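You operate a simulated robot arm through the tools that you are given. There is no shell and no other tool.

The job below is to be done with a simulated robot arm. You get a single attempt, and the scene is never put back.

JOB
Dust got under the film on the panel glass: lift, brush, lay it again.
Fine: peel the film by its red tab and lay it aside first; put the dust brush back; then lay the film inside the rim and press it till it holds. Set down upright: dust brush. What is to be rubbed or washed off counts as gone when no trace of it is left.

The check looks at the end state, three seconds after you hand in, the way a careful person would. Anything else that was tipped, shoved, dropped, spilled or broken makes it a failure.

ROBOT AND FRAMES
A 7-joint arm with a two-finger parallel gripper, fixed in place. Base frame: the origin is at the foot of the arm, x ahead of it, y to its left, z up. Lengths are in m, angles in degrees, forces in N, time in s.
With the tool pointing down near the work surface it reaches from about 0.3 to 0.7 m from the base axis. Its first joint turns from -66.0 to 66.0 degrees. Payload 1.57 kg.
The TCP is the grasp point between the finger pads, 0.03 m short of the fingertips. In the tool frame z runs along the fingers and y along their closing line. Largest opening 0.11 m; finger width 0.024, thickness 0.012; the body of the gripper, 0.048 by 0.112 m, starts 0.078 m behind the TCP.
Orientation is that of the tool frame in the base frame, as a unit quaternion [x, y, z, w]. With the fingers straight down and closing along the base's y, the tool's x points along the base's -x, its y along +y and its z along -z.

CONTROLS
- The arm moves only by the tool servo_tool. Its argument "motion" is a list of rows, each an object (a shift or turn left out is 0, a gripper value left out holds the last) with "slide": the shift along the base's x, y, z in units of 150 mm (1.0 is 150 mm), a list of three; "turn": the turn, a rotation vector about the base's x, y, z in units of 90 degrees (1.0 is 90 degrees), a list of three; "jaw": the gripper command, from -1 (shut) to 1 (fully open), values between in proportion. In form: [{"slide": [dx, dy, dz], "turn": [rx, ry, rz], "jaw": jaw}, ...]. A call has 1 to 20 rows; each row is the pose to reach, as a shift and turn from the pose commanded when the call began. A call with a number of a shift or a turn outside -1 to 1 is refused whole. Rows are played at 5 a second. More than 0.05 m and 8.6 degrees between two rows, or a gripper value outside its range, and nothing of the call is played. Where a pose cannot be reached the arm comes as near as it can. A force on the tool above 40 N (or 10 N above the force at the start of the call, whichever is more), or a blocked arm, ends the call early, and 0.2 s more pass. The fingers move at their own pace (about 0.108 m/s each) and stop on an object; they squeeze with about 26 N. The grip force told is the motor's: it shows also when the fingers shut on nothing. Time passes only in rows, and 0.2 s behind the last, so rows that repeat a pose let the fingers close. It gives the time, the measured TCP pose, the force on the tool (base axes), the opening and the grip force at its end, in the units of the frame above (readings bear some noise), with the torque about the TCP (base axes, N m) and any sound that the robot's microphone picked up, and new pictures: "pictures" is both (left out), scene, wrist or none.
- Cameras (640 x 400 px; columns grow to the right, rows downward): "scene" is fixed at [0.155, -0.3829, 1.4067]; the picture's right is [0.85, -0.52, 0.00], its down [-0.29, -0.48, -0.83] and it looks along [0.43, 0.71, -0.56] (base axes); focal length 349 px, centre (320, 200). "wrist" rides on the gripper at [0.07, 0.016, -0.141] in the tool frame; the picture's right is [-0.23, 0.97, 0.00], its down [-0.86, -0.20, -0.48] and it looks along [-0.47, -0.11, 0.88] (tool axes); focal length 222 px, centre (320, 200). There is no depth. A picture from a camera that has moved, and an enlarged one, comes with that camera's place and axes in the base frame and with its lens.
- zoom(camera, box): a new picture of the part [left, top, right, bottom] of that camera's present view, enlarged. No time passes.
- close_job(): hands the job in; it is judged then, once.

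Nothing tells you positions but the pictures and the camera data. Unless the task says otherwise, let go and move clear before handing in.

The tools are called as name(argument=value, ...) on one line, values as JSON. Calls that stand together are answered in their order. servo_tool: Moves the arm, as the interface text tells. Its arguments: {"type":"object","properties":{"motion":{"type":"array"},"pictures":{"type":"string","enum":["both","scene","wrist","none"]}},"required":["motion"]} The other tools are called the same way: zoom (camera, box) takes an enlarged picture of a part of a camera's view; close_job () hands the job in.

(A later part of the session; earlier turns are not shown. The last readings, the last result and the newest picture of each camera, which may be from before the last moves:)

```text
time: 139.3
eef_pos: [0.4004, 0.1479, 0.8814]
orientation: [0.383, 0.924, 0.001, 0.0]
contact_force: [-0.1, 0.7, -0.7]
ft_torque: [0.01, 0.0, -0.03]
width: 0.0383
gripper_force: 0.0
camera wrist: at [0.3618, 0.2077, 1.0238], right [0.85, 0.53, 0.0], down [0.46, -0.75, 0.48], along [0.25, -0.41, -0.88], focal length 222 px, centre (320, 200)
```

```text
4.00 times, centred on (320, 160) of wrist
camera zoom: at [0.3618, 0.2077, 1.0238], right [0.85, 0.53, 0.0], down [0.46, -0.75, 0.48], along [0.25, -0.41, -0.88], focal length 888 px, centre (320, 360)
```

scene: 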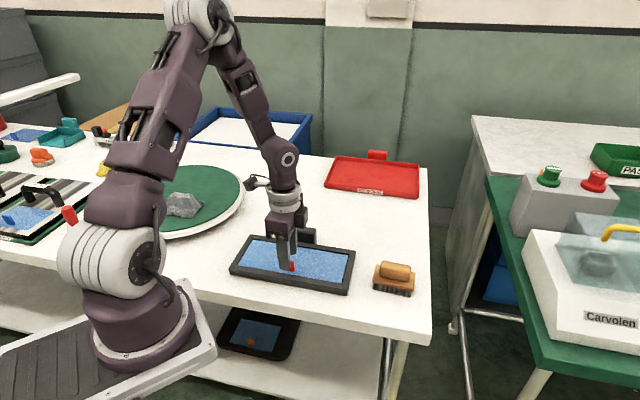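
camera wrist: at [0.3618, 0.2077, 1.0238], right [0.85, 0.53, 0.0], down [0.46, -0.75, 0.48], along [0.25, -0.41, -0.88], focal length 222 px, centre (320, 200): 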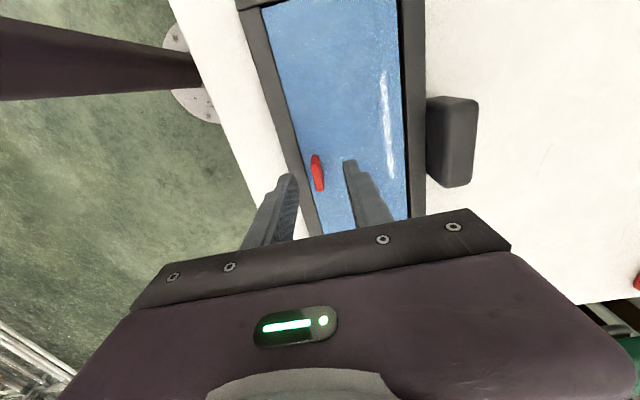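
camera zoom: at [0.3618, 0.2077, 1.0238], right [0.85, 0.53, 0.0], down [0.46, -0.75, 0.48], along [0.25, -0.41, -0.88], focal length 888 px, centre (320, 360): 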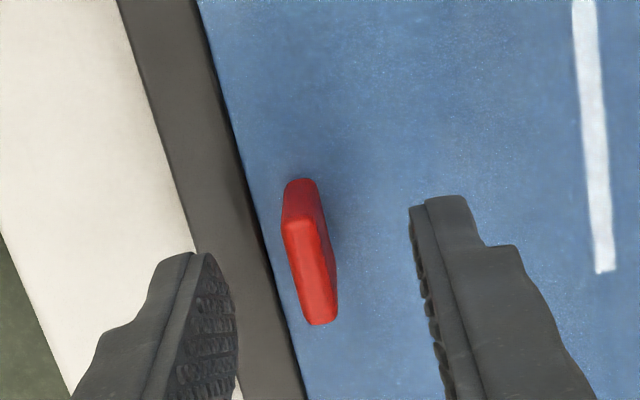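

servo_tool(motion=[{"slide": [-0.0127, -0.0113, -0.03]}, {"slide": [-0.0127, -0.0113, -0.07]}, {"slide": [-0.0127, -0.0113, -0.095]}, {"slide": [-0.0127, -0.0113, -0.095], "jaw": -0.8}, {"slide": [-0.0127, -0.0113, -0.095], "jaw": -1}, {"slide": [-0.0127, -0.0113, -0.095], "jaw": -1}, {"slide": [-0.0127, -0.0113, -0.095], "jaw": -1}], pictures="none")

zoom(camera="wrist", box=[240, 110, 400, 210])

```text
time: 140.9
eef_pos: [0.3965, 0.1454, 0.8683]
orientation: [0.383, 0.924, 0.001, 0.0]
contact_force: [0.7, 1.4, 0.2]
ft_torque: [0.0, -0.02, -0.02]
width: 0.0062
gripper_force: 26.0
```

```text
4.00 times, centred on (320, 160) of wrist
camera zoom: at [0.3597, 0.2059, 1.0101], right [0.85, 0.53, 0.0], down [0.46, -0.75, 0.48], along [0.25, -0.41, -0.88], focal length 888 px, centre (320, 360)
```

zoom: 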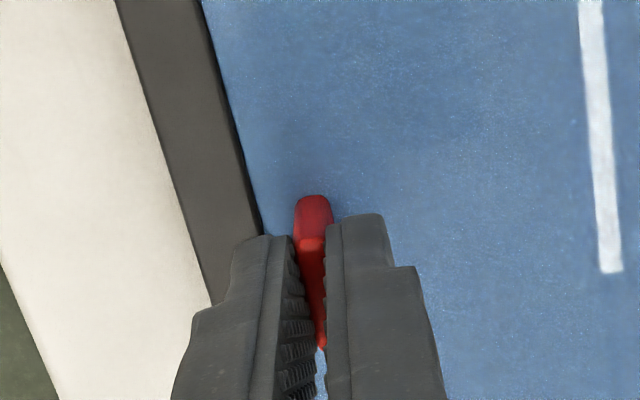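

servo_tool(motion=[{"slide": [0, 0, 0.02]}, {"slide": [0, 0, 0.06]}, {"slide": [0, 0, 0.15]}, {"slide": [0, 0, 0.3]}, {"slide": [0, 0, 0.45]}, {"slide": [0, 0, 0.6]}, {"slide": [0.13, 0.16, 0.6]}, {"slide": [0.3, 0.36, 0.6]}, {"slide": [0.47, 0.57, 0.6]}, {"slide": [0.63, 0.77, 0.6]}, {"slide": [0.74, 0.9, 0.6]}, {"slide": [0.767, 0.933, 0.5]}, {"slide": [0.767, 0.933, 0.3]}, {"slide": [0.767, 0.933, 0.1]}, {"slide": [0.767, 0.933, 0.0]}, {"slide": [0.767, 0.933, -0.06]}, {"slide": [0.767, 0.933, -0.09]}, {"slide": [0.767, 0.933, -0.1]}, {"slide": [0.767, 0.933, -0.1]}])

zoom(camera="scene", box=[220, 210, 380, 310])

zoom(camera="scene", box=[285, 235, 355, 290])

zoom(camera="scene", box=[235, 235, 305, 290])

```text
time: 144.9
eef_pos: [0.5118, 0.2851, 0.8533]
orientation: [0.383, 0.924, 0.001, 0.0]
contact_force: [0.8, -0.2, 0.4]
ft_torque: [0.01, 0.02, 0.01]
width: 0.006
gripper_force: 26.0
camera wrist: at [0.4742, 0.3461, 0.9953], right [0.85, 0.53, 0.0], down [0.46, -0.75, 0.48], along [0.25, -0.41, -0.88], focal length 222 px, centre (320, 200)
```

scene: 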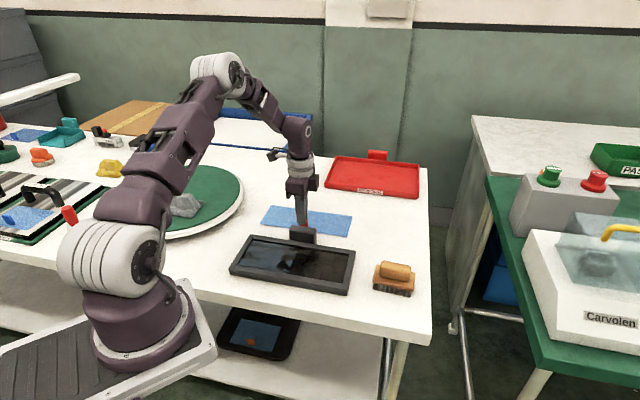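
wrist: 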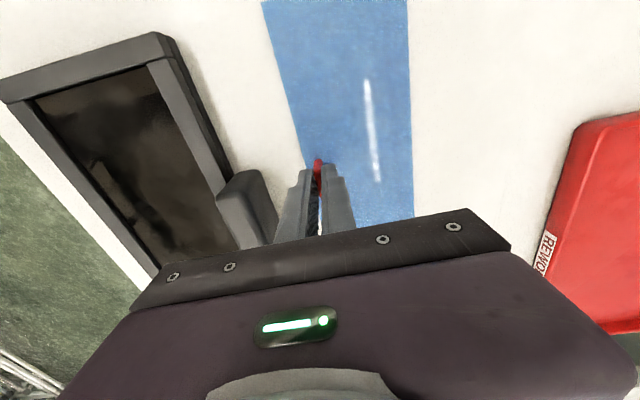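

```text
4.00 times, centred on (300, 260) of scene
camera zoom: at [0.155, -0.3829, 1.4067], right [0.85, -0.52, 0.0], down [-0.29, -0.48, -0.83], along [0.43, 0.71, -0.56], focal length 1397 px, centre (400, -40)
```

zoom: 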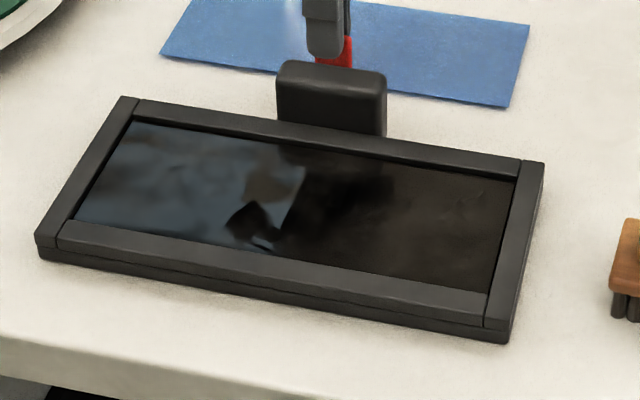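

```text
7.27 times, centred on (320, 262) of scene
camera zoom: at [0.155, -0.3829, 1.4067], right [0.85, -0.52, 0.0], down [-0.29, -0.48, -0.83], along [0.43, 0.71, -0.56], focal length 2540 px, centre (320, -254)
```

zoom: 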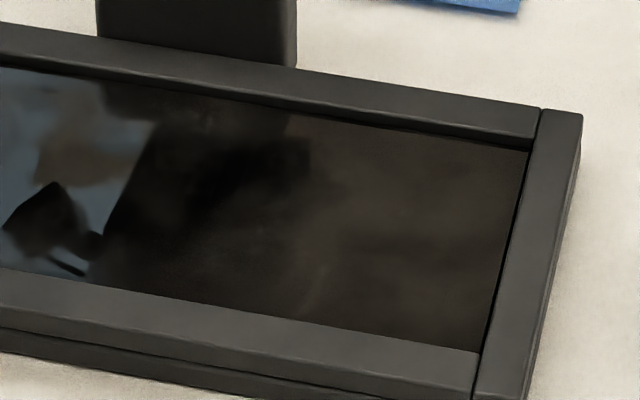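

```text
7.27 times, centred on (270, 262) of scene
camera zoom: at [0.155, -0.3829, 1.4067], right [0.85, -0.52, 0.0], down [-0.29, -0.48, -0.83], along [0.43, 0.71, -0.56], focal length 2540 px, centre (684, -254)
```

zoom: 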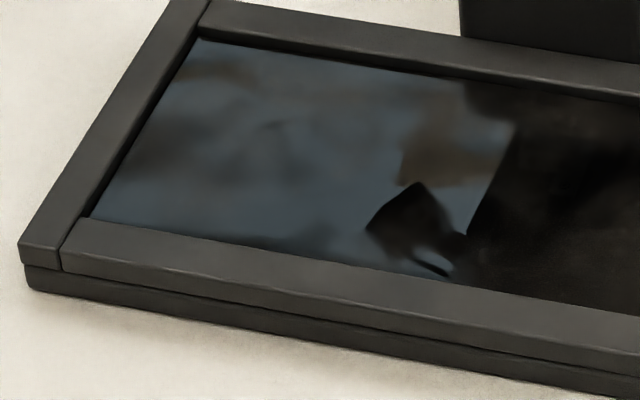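

The gripper's dark reflection gives good contrast for faint dust. I'll zoom closely into that part of the glass.

zoom(camera="scene", box=[280, 245, 320, 270])

zoom(camera="scene", box=[300, 240, 340, 265])

zoom(camera="scene", box=[250, 245, 290, 270])

zoom(camera="wrist", box=[30, 60, 230, 260])

```text
16.00 times, centred on (300, 258) of scene
camera zoom: at [0.155, -0.3829, 1.4067], right [0.85, -0.52, 0.0], down [-0.29, -0.48, -0.83], along [0.43, 0.71, -0.56], focal length 5589 px, centre (640, -720)
```

zoom: 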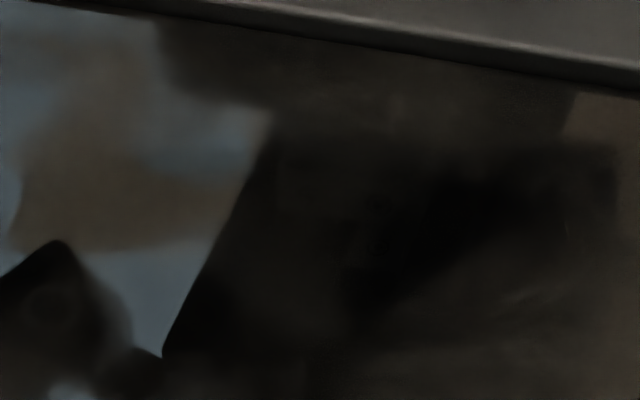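

```text
16.00 times, centred on (320, 252) of scene
camera zoom: at [0.155, -0.3829, 1.4067], right [0.85, -0.52, 0.0], down [-0.29, -0.48, -0.83], along [0.43, 0.71, -0.56], focal length 5589 px, centre (320, -640)
```

zoom: 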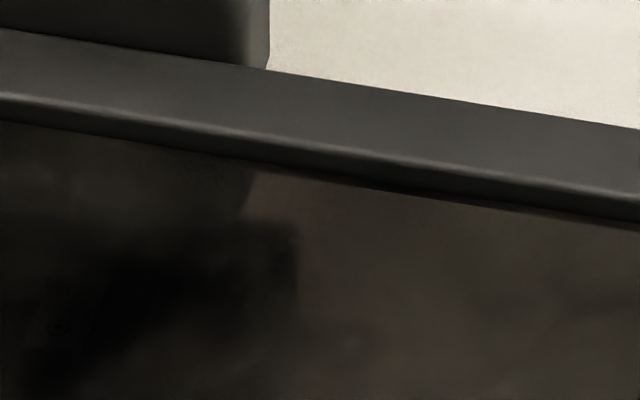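

```text
16.00 times, centred on (270, 258) of scene
camera zoom: at [0.155, -0.3829, 1.4067], right [0.85, -0.52, 0.0], down [-0.29, -0.48, -0.83], along [0.43, 0.71, -0.56], focal length 5589 px, centre (1120, -720)
```

zoom: 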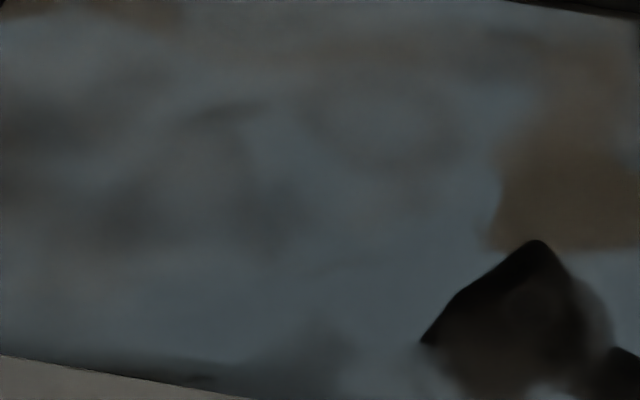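

```text
2.00 times, centred on (130, 160) of wrist
camera zoom: at [0.4742, 0.3461, 0.9953], right [0.85, 0.53, 0.0], down [0.46, -0.75, 0.48], along [0.25, -0.41, -0.88], focal length 444 px, centre (700, 280)
```

zoom: 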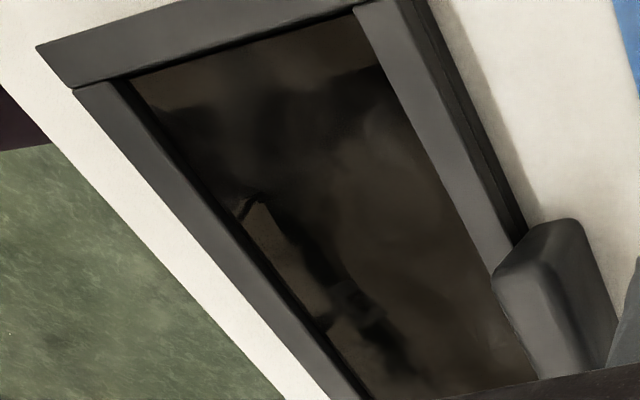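

At 16× the glass is a clean mirror, but while the film is off I'll brush the whole pane again to be certain. First I finish setting the film on the table.

servo_tool(motion=[{"slide": [0, 0, -0.005]}, {"slide": [0, 0, -0.01]}, {"slide": [0, 0, -0.014]}, {"slide": [0, 0, -0.014]}], pictures="none")

```text
time: 145.9
eef_pos: [0.5113, 0.2855, 0.8525]
orientation: [0.383, 0.924, 0.001, 0.0]
contact_force: [-0.4, 0.1, -0.1]
ft_torque: [-0.01, 0.02, 0.01]
width: 0.0059
gripper_force: 25.9
```

servo_tool(motion=[{"slide": [0, 0, -0.003]}, {"slide": [0, 0, -0.006]}, {"slide": [0, 0, -0.006]}], pictures="none")

zoom(camera="scene", box=[240, 180, 370, 250])

```text
time: 146.7
eef_pos: [0.5117, 0.2853, 0.8506]
orientation: [0.382, 0.924, 0.001, 0.0]
contact_force: [0.5, -0.9, 0.5]
ft_torque: [-0.01, 0.01, 0.01]
width: 0.0059
gripper_force: 26.5
```

```text
4.92 times, centred on (305, 215) of scene
camera zoom: at [0.155, -0.3829, 1.4067], right [0.85, -0.52, 0.0], down [-0.29, -0.48, -0.83], along [0.43, 0.71, -0.56], focal length 1720 px, centre (394, 126)
```

zoom: 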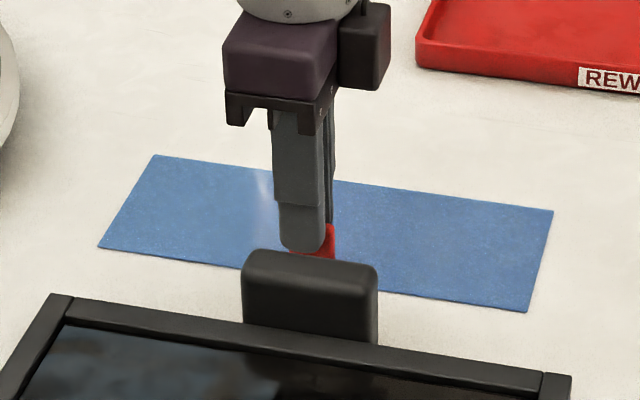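

servo_tool(motion=[{"slide": [0, 0, -0.003]}, {"slide": [0, 0, -0.005]}, {"slide": [0, 0, -0.005]}], pictures="none")

```text
time: 147.5
eef_pos: [0.5116, 0.286, 0.8493]
orientation: [0.383, 0.924, 0.001, 0.0]
contact_force: [-1.0, -0.9, 6.6]
ft_torque: [0.03, 0.02, 0.03]
width: 0.0058
gripper_force: 25.6
```

servo_tool(motion=[{"slide": [0, 0, 0.002]}, {"slide": [0, 0, 0.002], "jaw": -0.5}, {"slide": [0, 0, 0.002], "jaw": -0.4}, {"slide": [0, 0, 0.002], "jaw": -0.4}, {"slide": [0, 0, 0.08]}, {"slide": [0, 0, 0.25]}, {"slide": [0, 0, 0.5]}, {"slide": [0, 0, 0.75]}, {"slide": [0.04, -0.15, 0.9]}, {"slide": [0.09, -0.4, 0.9]}, {"slide": [0.15, -0.7, 0.9]}, {"slide": [0.2, -1.0, 0.9]}, {"slide": [0.2, -1.0, 0.9]}])

zoom(camera="wrist", box=[120, 0, 420, 190])

```text
time: 150.3
eef_pos: [0.5417, 0.1354, 0.9843]
orientation: [0.382, 0.924, 0.001, 0.001]
contact_force: [-0.5, -0.1, -0.4]
ft_torque: [0.01, -0.03, 0.0]
width: 0.0331
gripper_force: 0.0
camera wrist: at [0.505, 0.1957, 1.1258], right [0.85, 0.53, 0.0], down [0.46, -0.75, 0.48], along [0.25, -0.41, -0.88], focal length 222 px, centre (320, 200)
```

scene: 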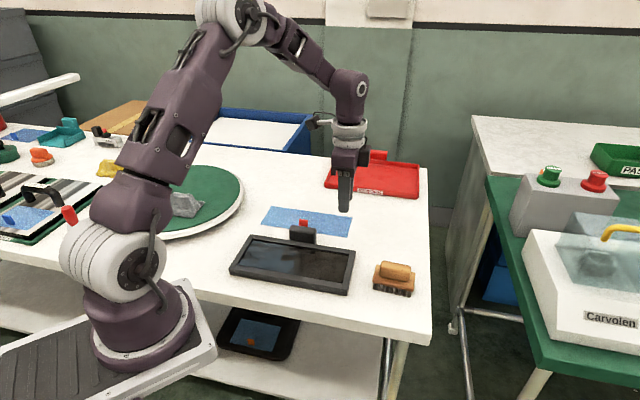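
wrist: 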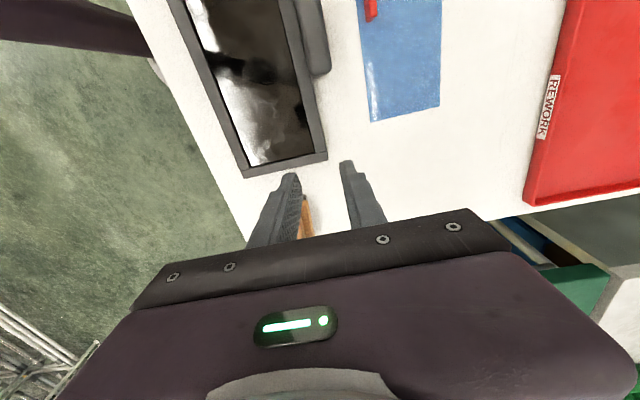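

```text
2.11 times, centred on (270, 95) of wrist
camera zoom: at [0.505, 0.1957, 1.1258], right [0.85, 0.53, 0.0], down [0.46, -0.75, 0.48], along [0.25, -0.41, -0.88], focal length 468 px, centre (425, 421)
```

zoom: 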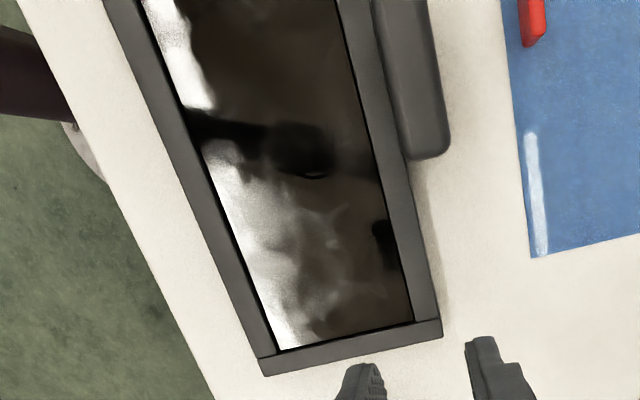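

The whitish cloud moves with my viewpoint and is absent in the scene view, so it is a reflection. I'll fetch the brush for another thorough pass.

servo_tool(motion=[{"slide": [0.08, -0.25, 0.0], "turn": [0, 0, -0.012], "jaw": 0.15}, {"slide": [0.16, -0.5, 0.0], "turn": [0, 0, -0.024]}, {"slide": [0.22, -0.75, 0.0], "turn": [0, 0, -0.036]}, {"slide": [0.27, -0.92, -0.1], "turn": [0, 0, -0.048]}, {"slide": [0.27, -0.92, -0.3], "turn": [0, 0, -0.048]}, {"slide": [0.27, -0.92, -0.4], "turn": [0, 0, -0.048]}, {"slide": [0.27, -0.92, -0.4], "turn": [0, 0, -0.048]}])

zoom(camera="wrist", box=[240, 100, 400, 200])

```text
time: 151.9
eef_pos: [0.5829, -0.0031, 0.9226]
orientation: [0.416, 0.909, 0.001, 0.001]
contact_force: [-0.3, -0.2, -0.4]
ft_torque: [0.03, 0.02, -0.03]
width: 0.0633
gripper_force: 0.1
camera wrist: at [0.5498, 0.0599, 1.0658], right [0.89, 0.46, 0.0], down [0.41, -0.78, 0.48], along [0.22, -0.42, -0.88], focal length 222 px, centre (320, 200)
```

scene: 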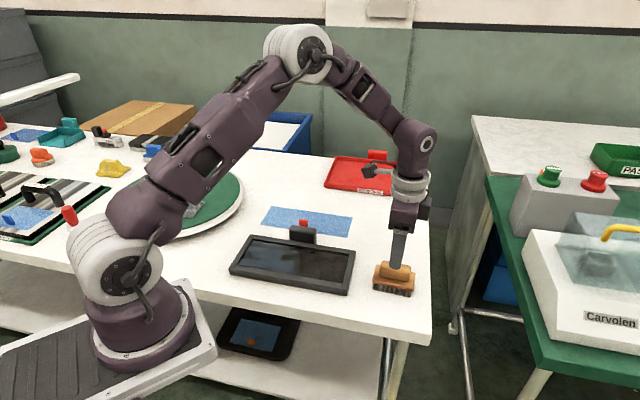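
wrist: 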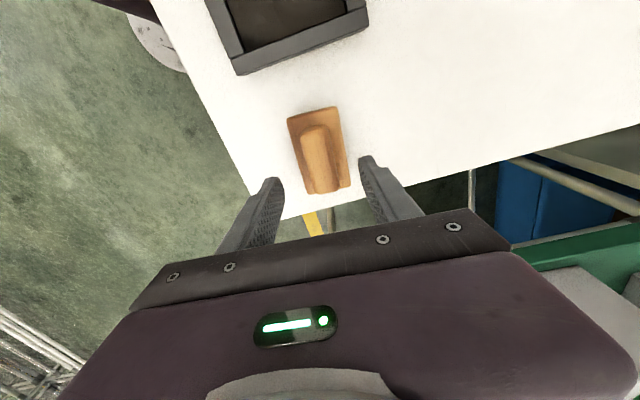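

```text
4.00 times, centred on (320, 150) of wrist
camera zoom: at [0.5498, 0.0599, 1.0658], right [0.89, 0.46, 0.0], down [0.41, -0.78, 0.48], along [0.22, -0.42, -0.88], focal length 888 px, centre (320, 400)
```

zoom: 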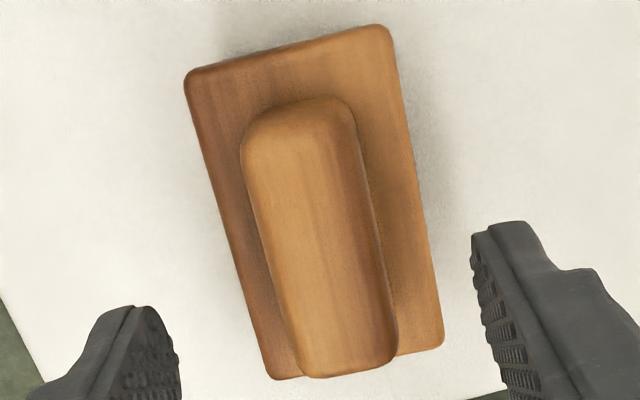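

servo_tool(motion=[{"slide": [0, 0, -0.15]}, {"slide": [0, 0, -0.27]}, {"slide": [0, 0, -0.33]}, {"slide": [0, 0, -0.352]}, {"slide": [0, 0, -0.352], "jaw": -0.2}, {"slide": [0, 0, -0.352], "jaw": -1}, {"slide": [0, 0, -0.352], "jaw": -1}, {"slide": [0, 0, -0.352], "jaw": -1}, {"slide": [0, 0, -0.352], "jaw": -1}])

zoom(camera="scene", box=[360, 240, 430, 300])

```text
time: 153.9
eef_pos: [0.5824, -0.0024, 0.8716]
orientation: [0.417, 0.909, 0.001, 0.001]
contact_force: [0.1, 0.0, -0.6]
ft_torque: [0.0, -0.02, 0.02]
width: 0.0273
gripper_force: 26.1
camera wrist: at [0.5498, 0.0608, 1.0133], right [0.89, 0.46, 0.0], down [0.41, -0.78, 0.48], along [0.22, -0.42, -0.88], focal length 222 px, centre (320, 200)
```

scene: 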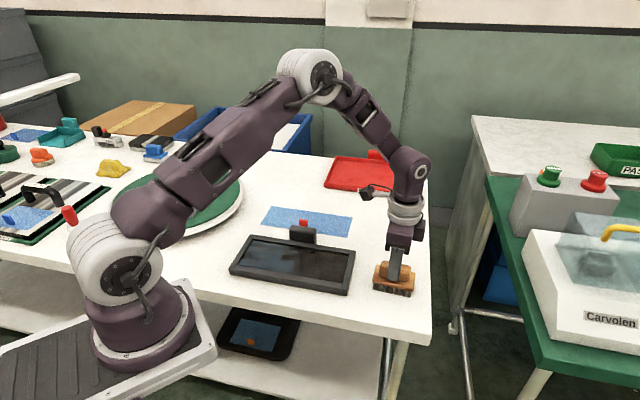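
wrist: 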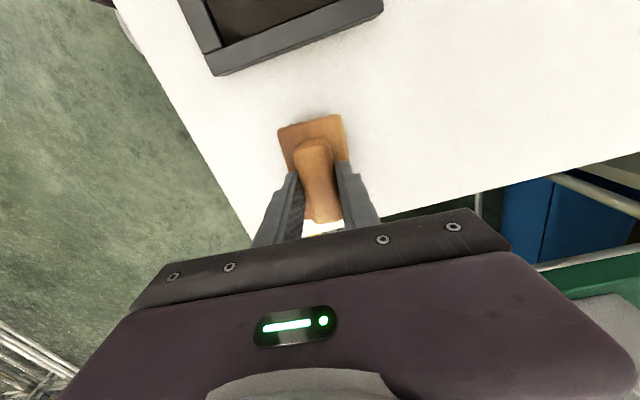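

```text
6.67 times, centred on (395, 270) of scene
camera zoom: at [0.155, -0.3829, 1.4067], right [0.85, -0.52, 0.0], down [-0.29, -0.48, -0.83], along [0.43, 0.71, -0.56], focal length 2329 px, centre (-180, -267)
```

zoom: 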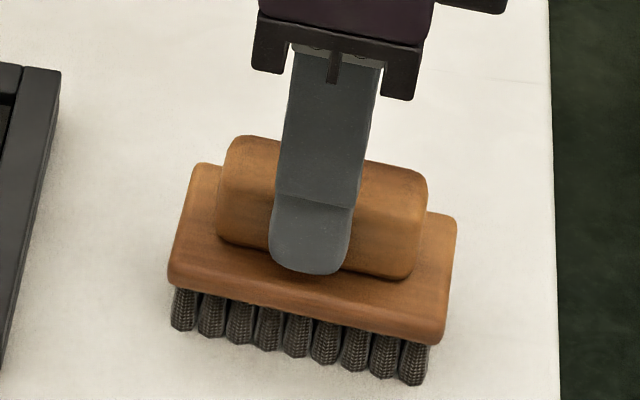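

servo_tool(motion=[{"slide": [0, 0, 0.1]}, {"slide": [0, 0, 0.3]}, {"slide": [0, 0, 0.5]}, {"slide": [-0.15, 0.15, 0.6], "turn": [0, 0, 0.015]}, {"slide": [-0.35, 0.34, 0.6], "turn": [0, 0, 0.03]}, {"slide": [-0.55, 0.53, 0.6], "turn": [0, 0, 0.0444]}, {"slide": [-0.75, 0.73, 0.6], "turn": [0, 0, 0.0444]}, {"slide": [-0.95, 0.92, 0.6], "turn": [0, 0, 0.0444]}, {"slide": [-0.98, 0.95, 0.5], "turn": [0, 0, 0.0444]}, {"slide": [-0.98, 0.95, 0.35], "turn": [0, 0, 0.0444]}, {"slide": [-0.98, 0.95, 0.2], "turn": [0, 0, 0.0444]}, {"slide": [-0.98, 0.95, 0.15], "turn": [0, 0, 0.0444]}, {"slide": [-0.98, 0.95, 0.15], "turn": [0, 0, 0.0444]}], pictures="scene")

zoom(camera="scene", box=[220, 210, 380, 310])

```text
time: 156.7
eef_pos: [0.4362, 0.14, 0.8944]
orientation: [0.385, 0.923, 0.001, 0.0]
contact_force: [0.3, -0.3, -0.7]
ft_torque: [0.04, -0.02, -0.02]
width: 0.0274
gripper_force: 26.1
```

scene: 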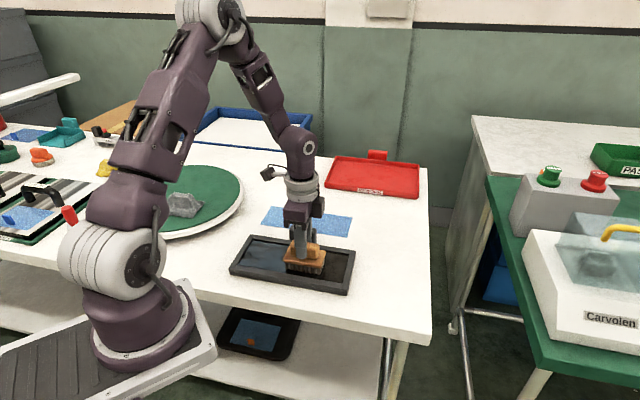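

```text
4.00 times, centred on (300, 260) of scene
camera zoom: at [0.155, -0.3829, 1.4067], right [0.85, -0.52, 0.0], down [-0.29, -0.48, -0.83], along [0.43, 0.71, -0.56], focal length 1397 px, centre (400, -40)
```

zoom: 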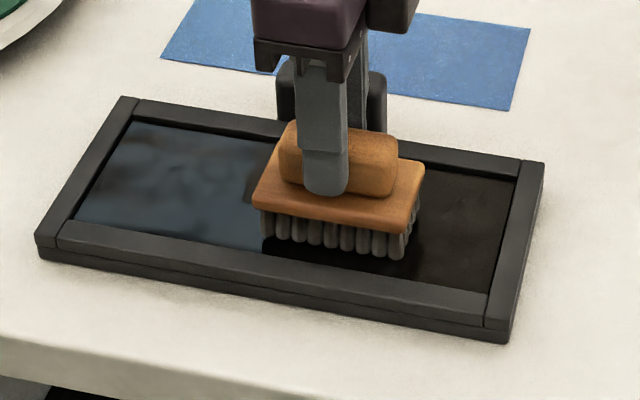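

servo_tool(motion=[{"slide": [0, 0, -0.01]}, {"slide": [0, 0, -0.02]}, {"slide": [0, 0, -0.027]}, {"slide": [0, 0, -0.03]}, {"slide": [0, 0, -0.03]}], pictures="none")

```text
time: 157.9
eef_pos: [0.436, 0.1393, 0.8894]
orientation: [0.384, 0.923, 0.001, 0.0]
contact_force: [0.3, 0.3, 0.1]
ft_torque: [0.01, 0.03, -0.01]
width: 0.0272
gripper_force: 25.8
```

servo_tool(motion=[{"slide": [0, 0, -0.003]}, {"slide": [0, 0, -0.005]}, {"slide": [0, 0, -0.005]}], pictures="none")

```text
time: 158.7
eef_pos: [0.4357, 0.14, 0.8887]
orientation: [0.385, 0.923, 0.001, 0.001]
contact_force: [-2.8, -0.3, 15.4]
ft_torque: [-0.09, 0.2, 0.0]
width: 0.0273
gripper_force: 26.1
```

A firm 15 N contact this time. I'll sweep the whole pane in three tracks, checking the force at each end.

servo_tool(motion=[{"slide": [-0.05, 0.0, 0]}, {"slide": [-0.12, 0.07, 0]}, {"slide": [-0.2, 0.15, 0]}, {"slide": [-0.28, 0.23, 0]}, {"slide": [-0.36, 0.31, 0]}, {"slide": [-0.44, 0.39, 0]}, {"slide": [-0.514, 0.466, 0]}, {"slide": [-0.514, 0.466, 0]}], pictures="none")

servo_tool(motion=[{"slide": [0.08, -0.08, 0]}, {"slide": [0.16, -0.16, 0]}, {"slide": [0.24, -0.24, 0]}, {"slide": [0.32, -0.32, 0]}, {"slide": [0.4, -0.4, 0]}, {"slide": [0.48, -0.48, 0]}, {"slide": [0.56, -0.56, 0]}, {"slide": [0.64, -0.64, 0]}, {"slide": [0.69, -0.69, 0]}, {"slide": [0.69, -0.69, 0]}], pictures="none")

```text
time: 160.5
eef_pos: [0.3587, 0.2101, 0.8892]
orientation: [0.385, 0.923, 0.001, 0.0]
contact_force: [4.4, -4.6, 10.6]
ft_torque: [-0.22, -0.17, 0.01]
width: 0.0272
gripper_force: 25.9
```

```text
time: 162.7
eef_pos: [0.4601, 0.1066, 0.8881]
orientation: [0.385, 0.923, 0.0, 0.0]
contact_force: [-3.8, 2.2, 7.8]
ft_torque: [0.03, 0.08, 0.04]
width: 0.0271
gripper_force: 26.1
```

servo_tool(motion=[{"slide": [0.05, 0.05, 0]}, {"slide": [0.085, 0.085, 0]}, {"slide": [0.005, 0.165, 0]}, {"slide": [-0.075, 0.245, 0]}, {"slide": [-0.155, 0.325, 0]}, {"slide": [-0.235, 0.405, 0]}, {"slide": [-0.315, 0.485, 0]}, {"slide": [-0.395, 0.565, 0]}, {"slide": [-0.475, 0.645, 0]}, {"slide": [-0.555, 0.725, 0]}, {"slide": [-0.605, 0.775, 0]}, {"slide": [-0.605, 0.775, 0]}], pictures="none")

servo_tool(motion=[{"slide": [0.05, 0.05, 0]}, {"slide": [0.085, 0.085, 0]}, {"slide": [0.165, 0.005, 0]}, {"slide": [0.245, -0.075, 0]}, {"slide": [0.325, -0.155, 0]}, {"slide": [0.405, -0.235, 0]}, {"slide": [0.485, -0.315, 0]}, {"slide": [0.565, -0.395, 0]}, {"slide": [0.645, -0.475, 0]}, {"slide": [0.725, -0.555, 0]}, {"slide": [0.775, -0.605, 0]}, {"slide": [0.775, -0.605, 0]}], pictures="none")

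```text
time: 165.3
eef_pos: [0.3702, 0.2224, 0.8885]
orientation: [0.385, 0.923, 0.0, 0.0]
contact_force: [2.0, -2.7, 6.4]
ft_torque: [-0.13, -0.14, -0.04]
width: 0.0271
gripper_force: 25.7
```

```text
time: 167.9
eef_pos: [0.4874, 0.1325, 0.8892]
orientation: [0.386, 0.923, 0.001, 0.0]
contact_force: [0.1, 0.3, 1.1]
ft_torque: [0.0, 0.08, 0.01]
width: 0.0271
gripper_force: 26.3
```

Contact faded toward the end of the far track, so I'll press 0.2 mm deeper and repeat the tracks in reverse.

servo_tool(motion=[{"slide": [-0.03, 0.03, -0.0015]}, {"slide": [-0.11, 0.11, -0.0015]}, {"slide": [-0.19, 0.19, -0.0015]}, {"slide": [-0.27, 0.27, -0.0015]}, {"slide": [-0.35, 0.35, -0.0015]}, {"slide": [-0.43, 0.43, -0.0015]}, {"slide": [-0.51, 0.51, -0.0015]}, {"slide": [-0.59, 0.59, -0.0015]}, {"slide": [-0.66, 0.66, -0.0015]}, {"slide": [-0.69, 0.69, -0.0015]}, {"slide": [-0.74, 0.64, -0.0015]}, {"slide": [-0.775, 0.605, -0.0015]}, {"slide": [-0.695, 0.525, -0.0015]}, {"slide": [-0.615, 0.445, -0.0015]}, {"slide": [-0.535, 0.365, -0.0015]}, {"slide": [-0.455, 0.285, -0.0015]}, {"slide": [-0.375, 0.205, -0.0015]}, {"slide": [-0.295, 0.125, -0.0015]}, {"slide": [-0.215, 0.045, -0.0015]}, {"slide": [-0.135, -0.035, -0.0015]}], pictures="none")

servo_tool(motion=[{"slide": [0.04, -0.04, 0]}, {"slide": [0.0, -0.09, 0]}, {"slide": [-0.045, -0.125, 0]}, {"slide": [-0.125, -0.045, 0]}, {"slide": [-0.205, 0.035, 0]}, {"slide": [-0.285, 0.115, 0]}, {"slide": [-0.365, 0.195, 0]}, {"slide": [-0.445, 0.275, 0]}, {"slide": [-0.525, 0.355, 0]}, {"slide": [-0.605, 0.435, 0]}, {"slide": [-0.685, 0.515, 0]}, {"slide": [-0.735, 0.565, 0]}, {"slide": [-0.655, 0.485, 0]}, {"slide": [-0.575, 0.405, 0]}, {"slide": [-0.495, 0.325, 0]}, {"slide": [-0.415, 0.245, 0]}, {"slide": [-0.335, 0.165, 0]}, {"slide": [-0.255, 0.085, 0]}], pictures="scene")

zoom(camera="scene", box=[220, 210, 380, 310])

```text
time: 172.1
eef_pos: [0.4666, 0.1264, 0.8891]
orientation: [0.385, 0.923, 0.001, 0.0]
contact_force: [-0.1, 0.6, -0.2]
ft_torque: [-0.02, 0.02, 0.02]
width: 0.0273
gripper_force: 25.8
```

```text
time: 175.9
eef_pos: [0.4291, 0.1383, 0.8878]
orientation: [0.385, 0.923, 0.001, 0.001]
contact_force: [1.4, 0.4, -0.5]
ft_torque: [0.0, 0.0, 0.03]
width: 0.0269
gripper_force: 26.0
```

scene: 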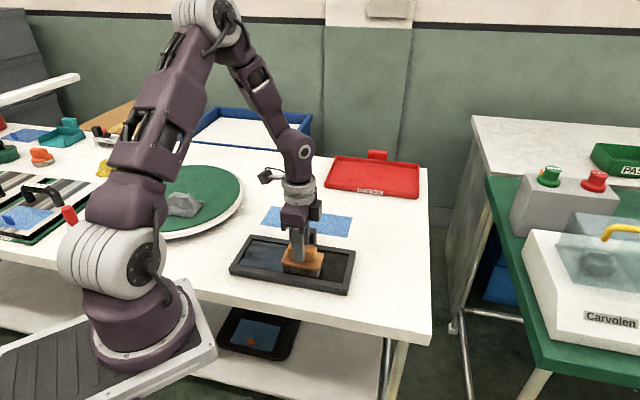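

```text
4.00 times, centred on (300, 260) of scene
camera zoom: at [0.155, -0.3829, 1.4067], right [0.85, -0.52, 0.0], down [-0.29, -0.48, -0.83], along [0.43, 0.71, -0.56], focal length 1397 px, centre (400, -40)
```

zoom: 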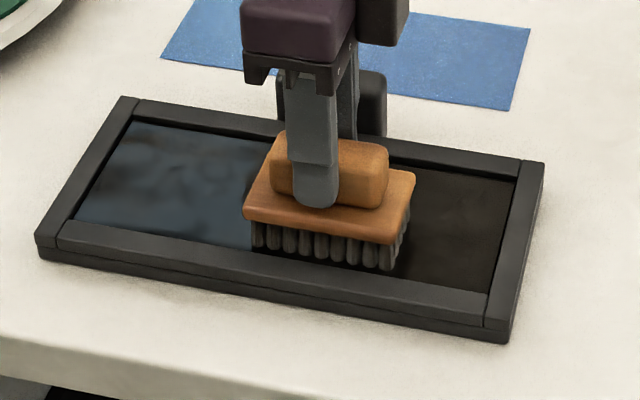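

The whole pane has been brushed again with good contact on the main tracks. I'll take the brush back to its place.

servo_tool(motion=[{"slide": [0, 0, 0.07]}, {"slide": [0, 0, 0.25]}, {"slide": [0, 0, 0.45]}, {"slide": [0.15, -0.15, 0.5], "turn": [0, 0, -0.015]}, {"slide": [0.35, -0.33, 0.5], "turn": [0, 0, -0.03]}, {"slide": [0.55, -0.52, 0.5], "turn": [0, 0, -0.0444]}, {"slide": [0.75, -0.7, 0.5], "turn": [0, 0, -0.0444]}, {"slide": [0.9, -0.84, 0.5], "turn": [0, 0, -0.0444]}, {"slide": [0.9, -0.84, 0.5], "turn": [0, 0, -0.0444]}], pictures="none")

servo_tool(motion=[{"slide": [0.06, -0.05, -0.05]}, {"slide": [0.124, -0.106, -0.1]}, {"slide": [0.124, -0.106, -0.3]}, {"slide": [0.124, -0.106, -0.45]}, {"slide": [0.124, -0.106, -0.55]}, {"slide": [0.124, -0.106, -0.58]}, {"slide": [0.124, -0.106, -0.58]}])

zoom(camera="scene", box=[360, 240, 430, 300])

```text
time: 177.9
eef_pos: [0.5625, 0.012, 0.964]
orientation: [0.417, 0.909, 0.001, 0.0]
contact_force: [0.0, -0.1, -1.5]
ft_torque: [0.02, 0.01, 0.0]
width: 0.0274
gripper_force: 25.6
```

```text
time: 179.5
eef_pos: [0.5818, -0.0025, 0.8769]
orientation: [0.417, 0.909, 0.001, 0.001]
contact_force: [0.3, -0.2, -1.4]
ft_torque: [0.0, 0.01, -0.02]
width: 0.027
gripper_force: 26.2
camera wrist: at [0.5496, 0.0605, 1.0188], right [0.89, 0.46, 0.0], down [0.41, -0.78, 0.48], along [0.22, -0.42, -0.88], focal length 222 px, centre (320, 200)
```

scene: 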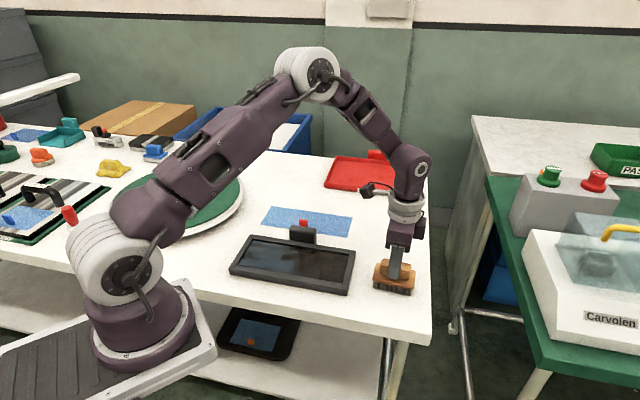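
wrist: 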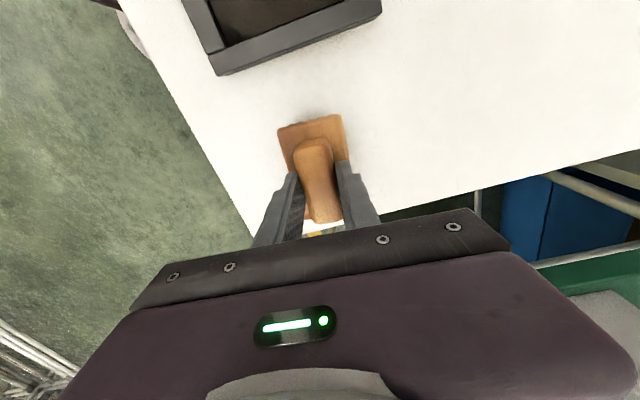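

```text
6.67 times, centred on (395, 270) of scene
camera zoom: at [0.155, -0.3829, 1.4067], right [0.85, -0.52, 0.0], down [-0.29, -0.48, -0.83], along [0.43, 0.71, -0.56], focal length 2329 px, centre (-180, -267)
```

zoom: 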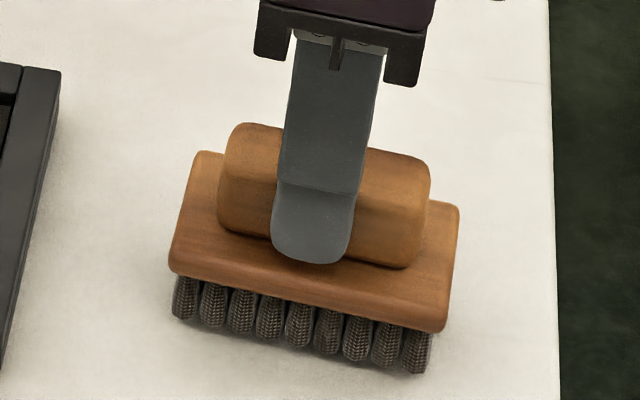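

servo_tool(motion=[{"slide": [0, 0, -0.013]}, {"slide": [0, 0, -0.026]}, {"slide": [0, 0, -0.035]}, {"slide": [0, 0, -0.035]}], pictures="none")

servo_tool(motion=[{"slide": [0, 0, -0.002]}, {"slide": [0, 0, -0.004]}, {"slide": [0, 0, -0.004]}], pictures="none")

```text
time: 180.5
eef_pos: [0.5825, -0.0019, 0.8706]
orientation: [0.417, 0.909, 0.001, 0.001]
contact_force: [0.0, 0.8, -0.7]
ft_torque: [-0.04, 0.01, -0.01]
width: 0.0273
gripper_force: 26.1
```

```text
time: 181.3
eef_pos: [0.5826, -0.0024, 0.8711]
orientation: [0.417, 0.909, 0.0, 0.0]
contact_force: [-1.1, 0.8, 0.4]
ft_torque: [0.0, 0.07, 0.0]
width: 0.0272
gripper_force: 26.5
```

servo_tool(motion=[{"slide": [0, 0, -0.002]}, {"slide": [0, 0, -0.003]}, {"slide": [0, 0, -0.003]}], pictures="none")

```text
time: 182.1
eef_pos: [0.5836, -0.0031, 0.8709]
orientation: [0.417, 0.909, 0.001, 0.001]
contact_force: [-1.4, 1.9, 8.7]
ft_torque: [0.08, 0.18, -0.01]
width: 0.0271
gripper_force: 25.9
```

Contact at 8.7 N means the brush stands on the table. I'll release it and rise.

servo_tool(motion=[{"slide": [0, 0, 0.002]}, {"slide": [0, 0, 0.002], "jaw": -0.3}, {"slide": [0, 0, 0.002], "jaw": 0.1}, {"slide": [0, 0, 0.002], "jaw": 0.1}, {"slide": [0, 0, 0.08]}, {"slide": [0, 0, 0.25]}, {"slide": [0, 0, 0.5]}, {"slide": [0, 0, 0.75]}, {"slide": [0, 0, 0.9]}, {"slide": [-0.1, 0.2, 0.9], "turn": [0, 0, 0.024]}, {"slide": [-0.2, 0.4, 0.9], "turn": [0, 0, 0.048]}, {"slide": [-0.3, 0.65, 0.9], "turn": [0, 0, 0.048]}, {"slide": [-0.4, 0.9, 0.9], "turn": [0, 0, 0.048]}, {"slide": [-0.4, 0.9, 0.9], "turn": [0, 0, 0.048]}])

zoom(camera="scene", box=[350, 240, 440, 310])

zoom(camera="scene", box=[220, 210, 380, 310])

zoom(camera="wrist", box=[150, 0, 420, 170])

```text
time: 185.1
eef_pos: [0.5218, 0.1331, 1.0036]
orientation: [0.383, 0.924, 0.001, 0.001]
contact_force: [0.1, 0.0, -0.3]
ft_torque: [-0.01, -0.04, 0.01]
width: 0.0604
gripper_force: 0.0
camera wrist: at [0.4852, 0.1931, 1.1472], right [0.85, 0.53, 0.0], down [0.46, -0.75, 0.48], along [0.25, -0.41, -0.88], focal length 222 px, centre (320, 200)
```

scene: 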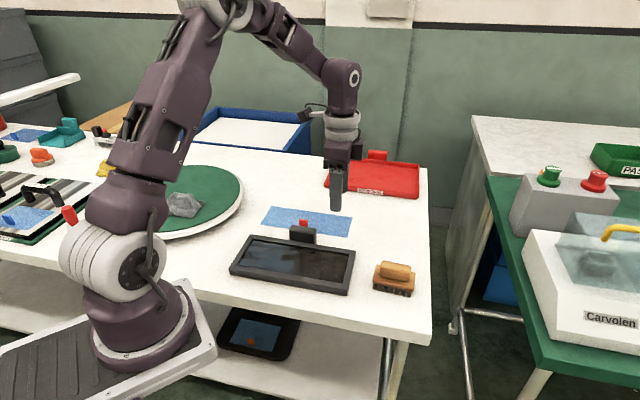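
wrist: 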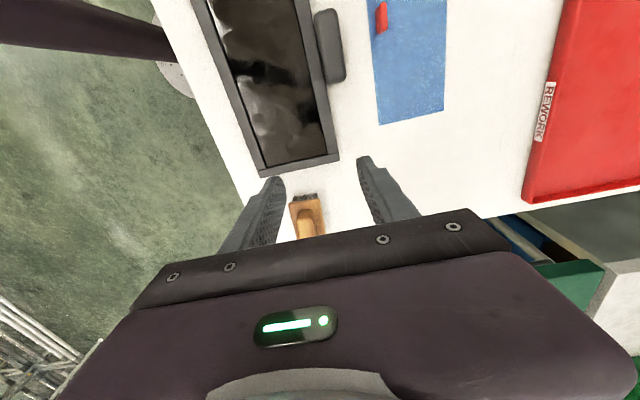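

```text
5.71 times, centred on (395, 275) of scene
camera zoom: at [0.155, -0.3829, 1.4067], right [0.85, -0.52, 0.0], down [-0.29, -0.48, -0.83], along [0.43, 0.71, -0.56], focal length 1996 px, centre (-109, -229)
```

zoom: 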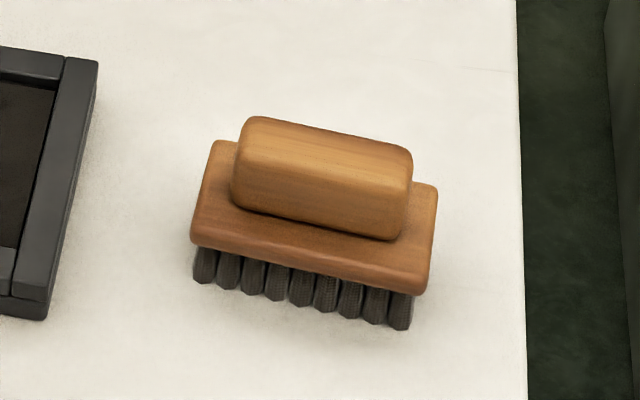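

```text
4.00 times, centred on (300, 260) of scene
camera zoom: at [0.155, -0.3829, 1.4067], right [0.85, -0.52, 0.0], down [-0.29, -0.48, -0.83], along [0.43, 0.71, -0.56], focal length 1397 px, centre (400, -40)
```

zoom: 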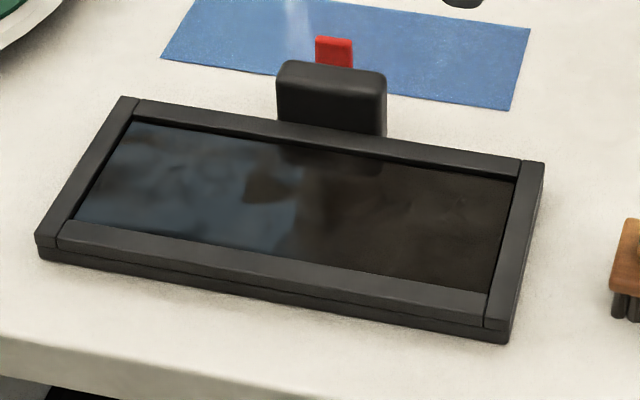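

```text
2.35 times, centred on (285, 85) of wrist
camera zoom: at [0.4852, 0.1931, 1.1472], right [0.85, 0.53, 0.0], down [0.46, -0.75, 0.48], along [0.25, -0.41, -0.88], focal length 523 px, centre (402, 471)
```

zoom: 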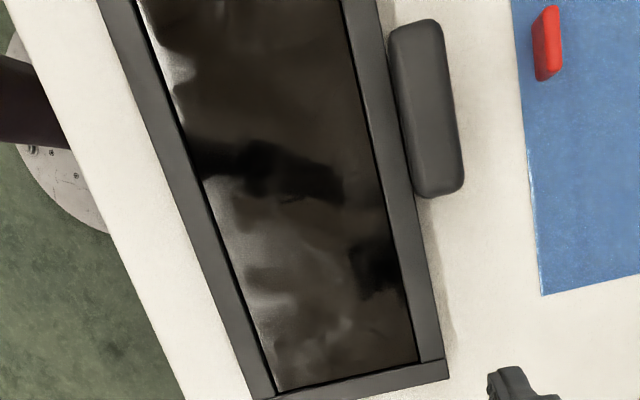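

The brush is upright at its place and the glass looks clean. Now back to the film.

servo_tool(motion=[{"slide": [-0.015, 0.2, -0.05], "jaw": -0.3}, {"slide": [-0.03, 0.45, -0.12]}, {"slide": [-0.05, 0.7, -0.25]}, {"slide": [-0.069, 0.93, -0.4]}, {"slide": [-0.069, 0.98, -0.45]}], pictures="none")

servo_tool(motion=[{"slide": [0, 0.038, -0.1]}, {"slide": [0, 0.038, -0.25]}, {"slide": [0, 0.038, -0.35]}, {"slide": [0, 0.038, -0.35]}], pictures="wrist")

zoom(camera="wrist", box=[240, 110, 400, 210])

```text
time: 186.3
eef_pos: [0.5126, 0.278, 0.9369]
orientation: [0.382, 0.924, 0.002, 0.001]
contact_force: [0.0, -0.8, 0.2]
ft_torque: [-0.01, -0.02, 0.03]
width: 0.0382
gripper_force: 0.1
```

```text
time: 187.3
eef_pos: [0.5134, 0.2843, 0.8851]
orientation: [0.382, 0.924, 0.0, 0.0]
contact_force: [0.2, 0.9, 0.0]
ft_torque: [0.01, -0.02, 0.01]
width: 0.0384
gripper_force: 0.1
camera wrist: at [0.4748, 0.3453, 1.0272], right [0.85, 0.53, 0.0], down [0.46, -0.75, 0.48], along [0.25, -0.41, -0.88], focal length 222 px, centre (320, 200)
```

wrist: 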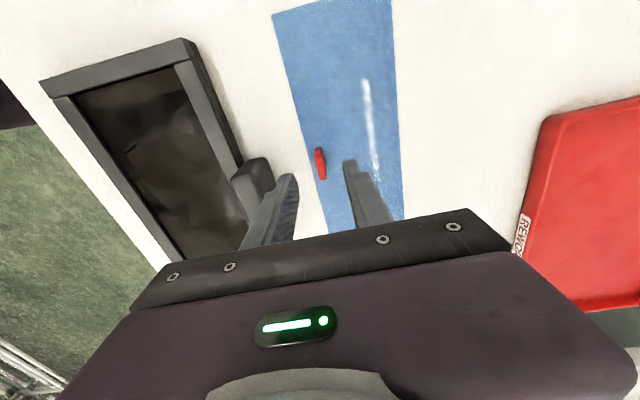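

```text
4.00 times, centred on (320, 160) of wrist
camera zoom: at [0.4748, 0.3453, 1.0272], right [0.85, 0.53, 0.0], down [0.46, -0.75, 0.48], along [0.25, -0.41, -0.88], focal length 888 px, centre (320, 360)
```

zoom: 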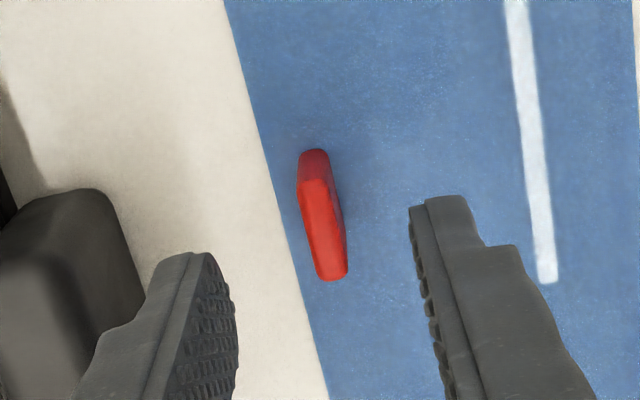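

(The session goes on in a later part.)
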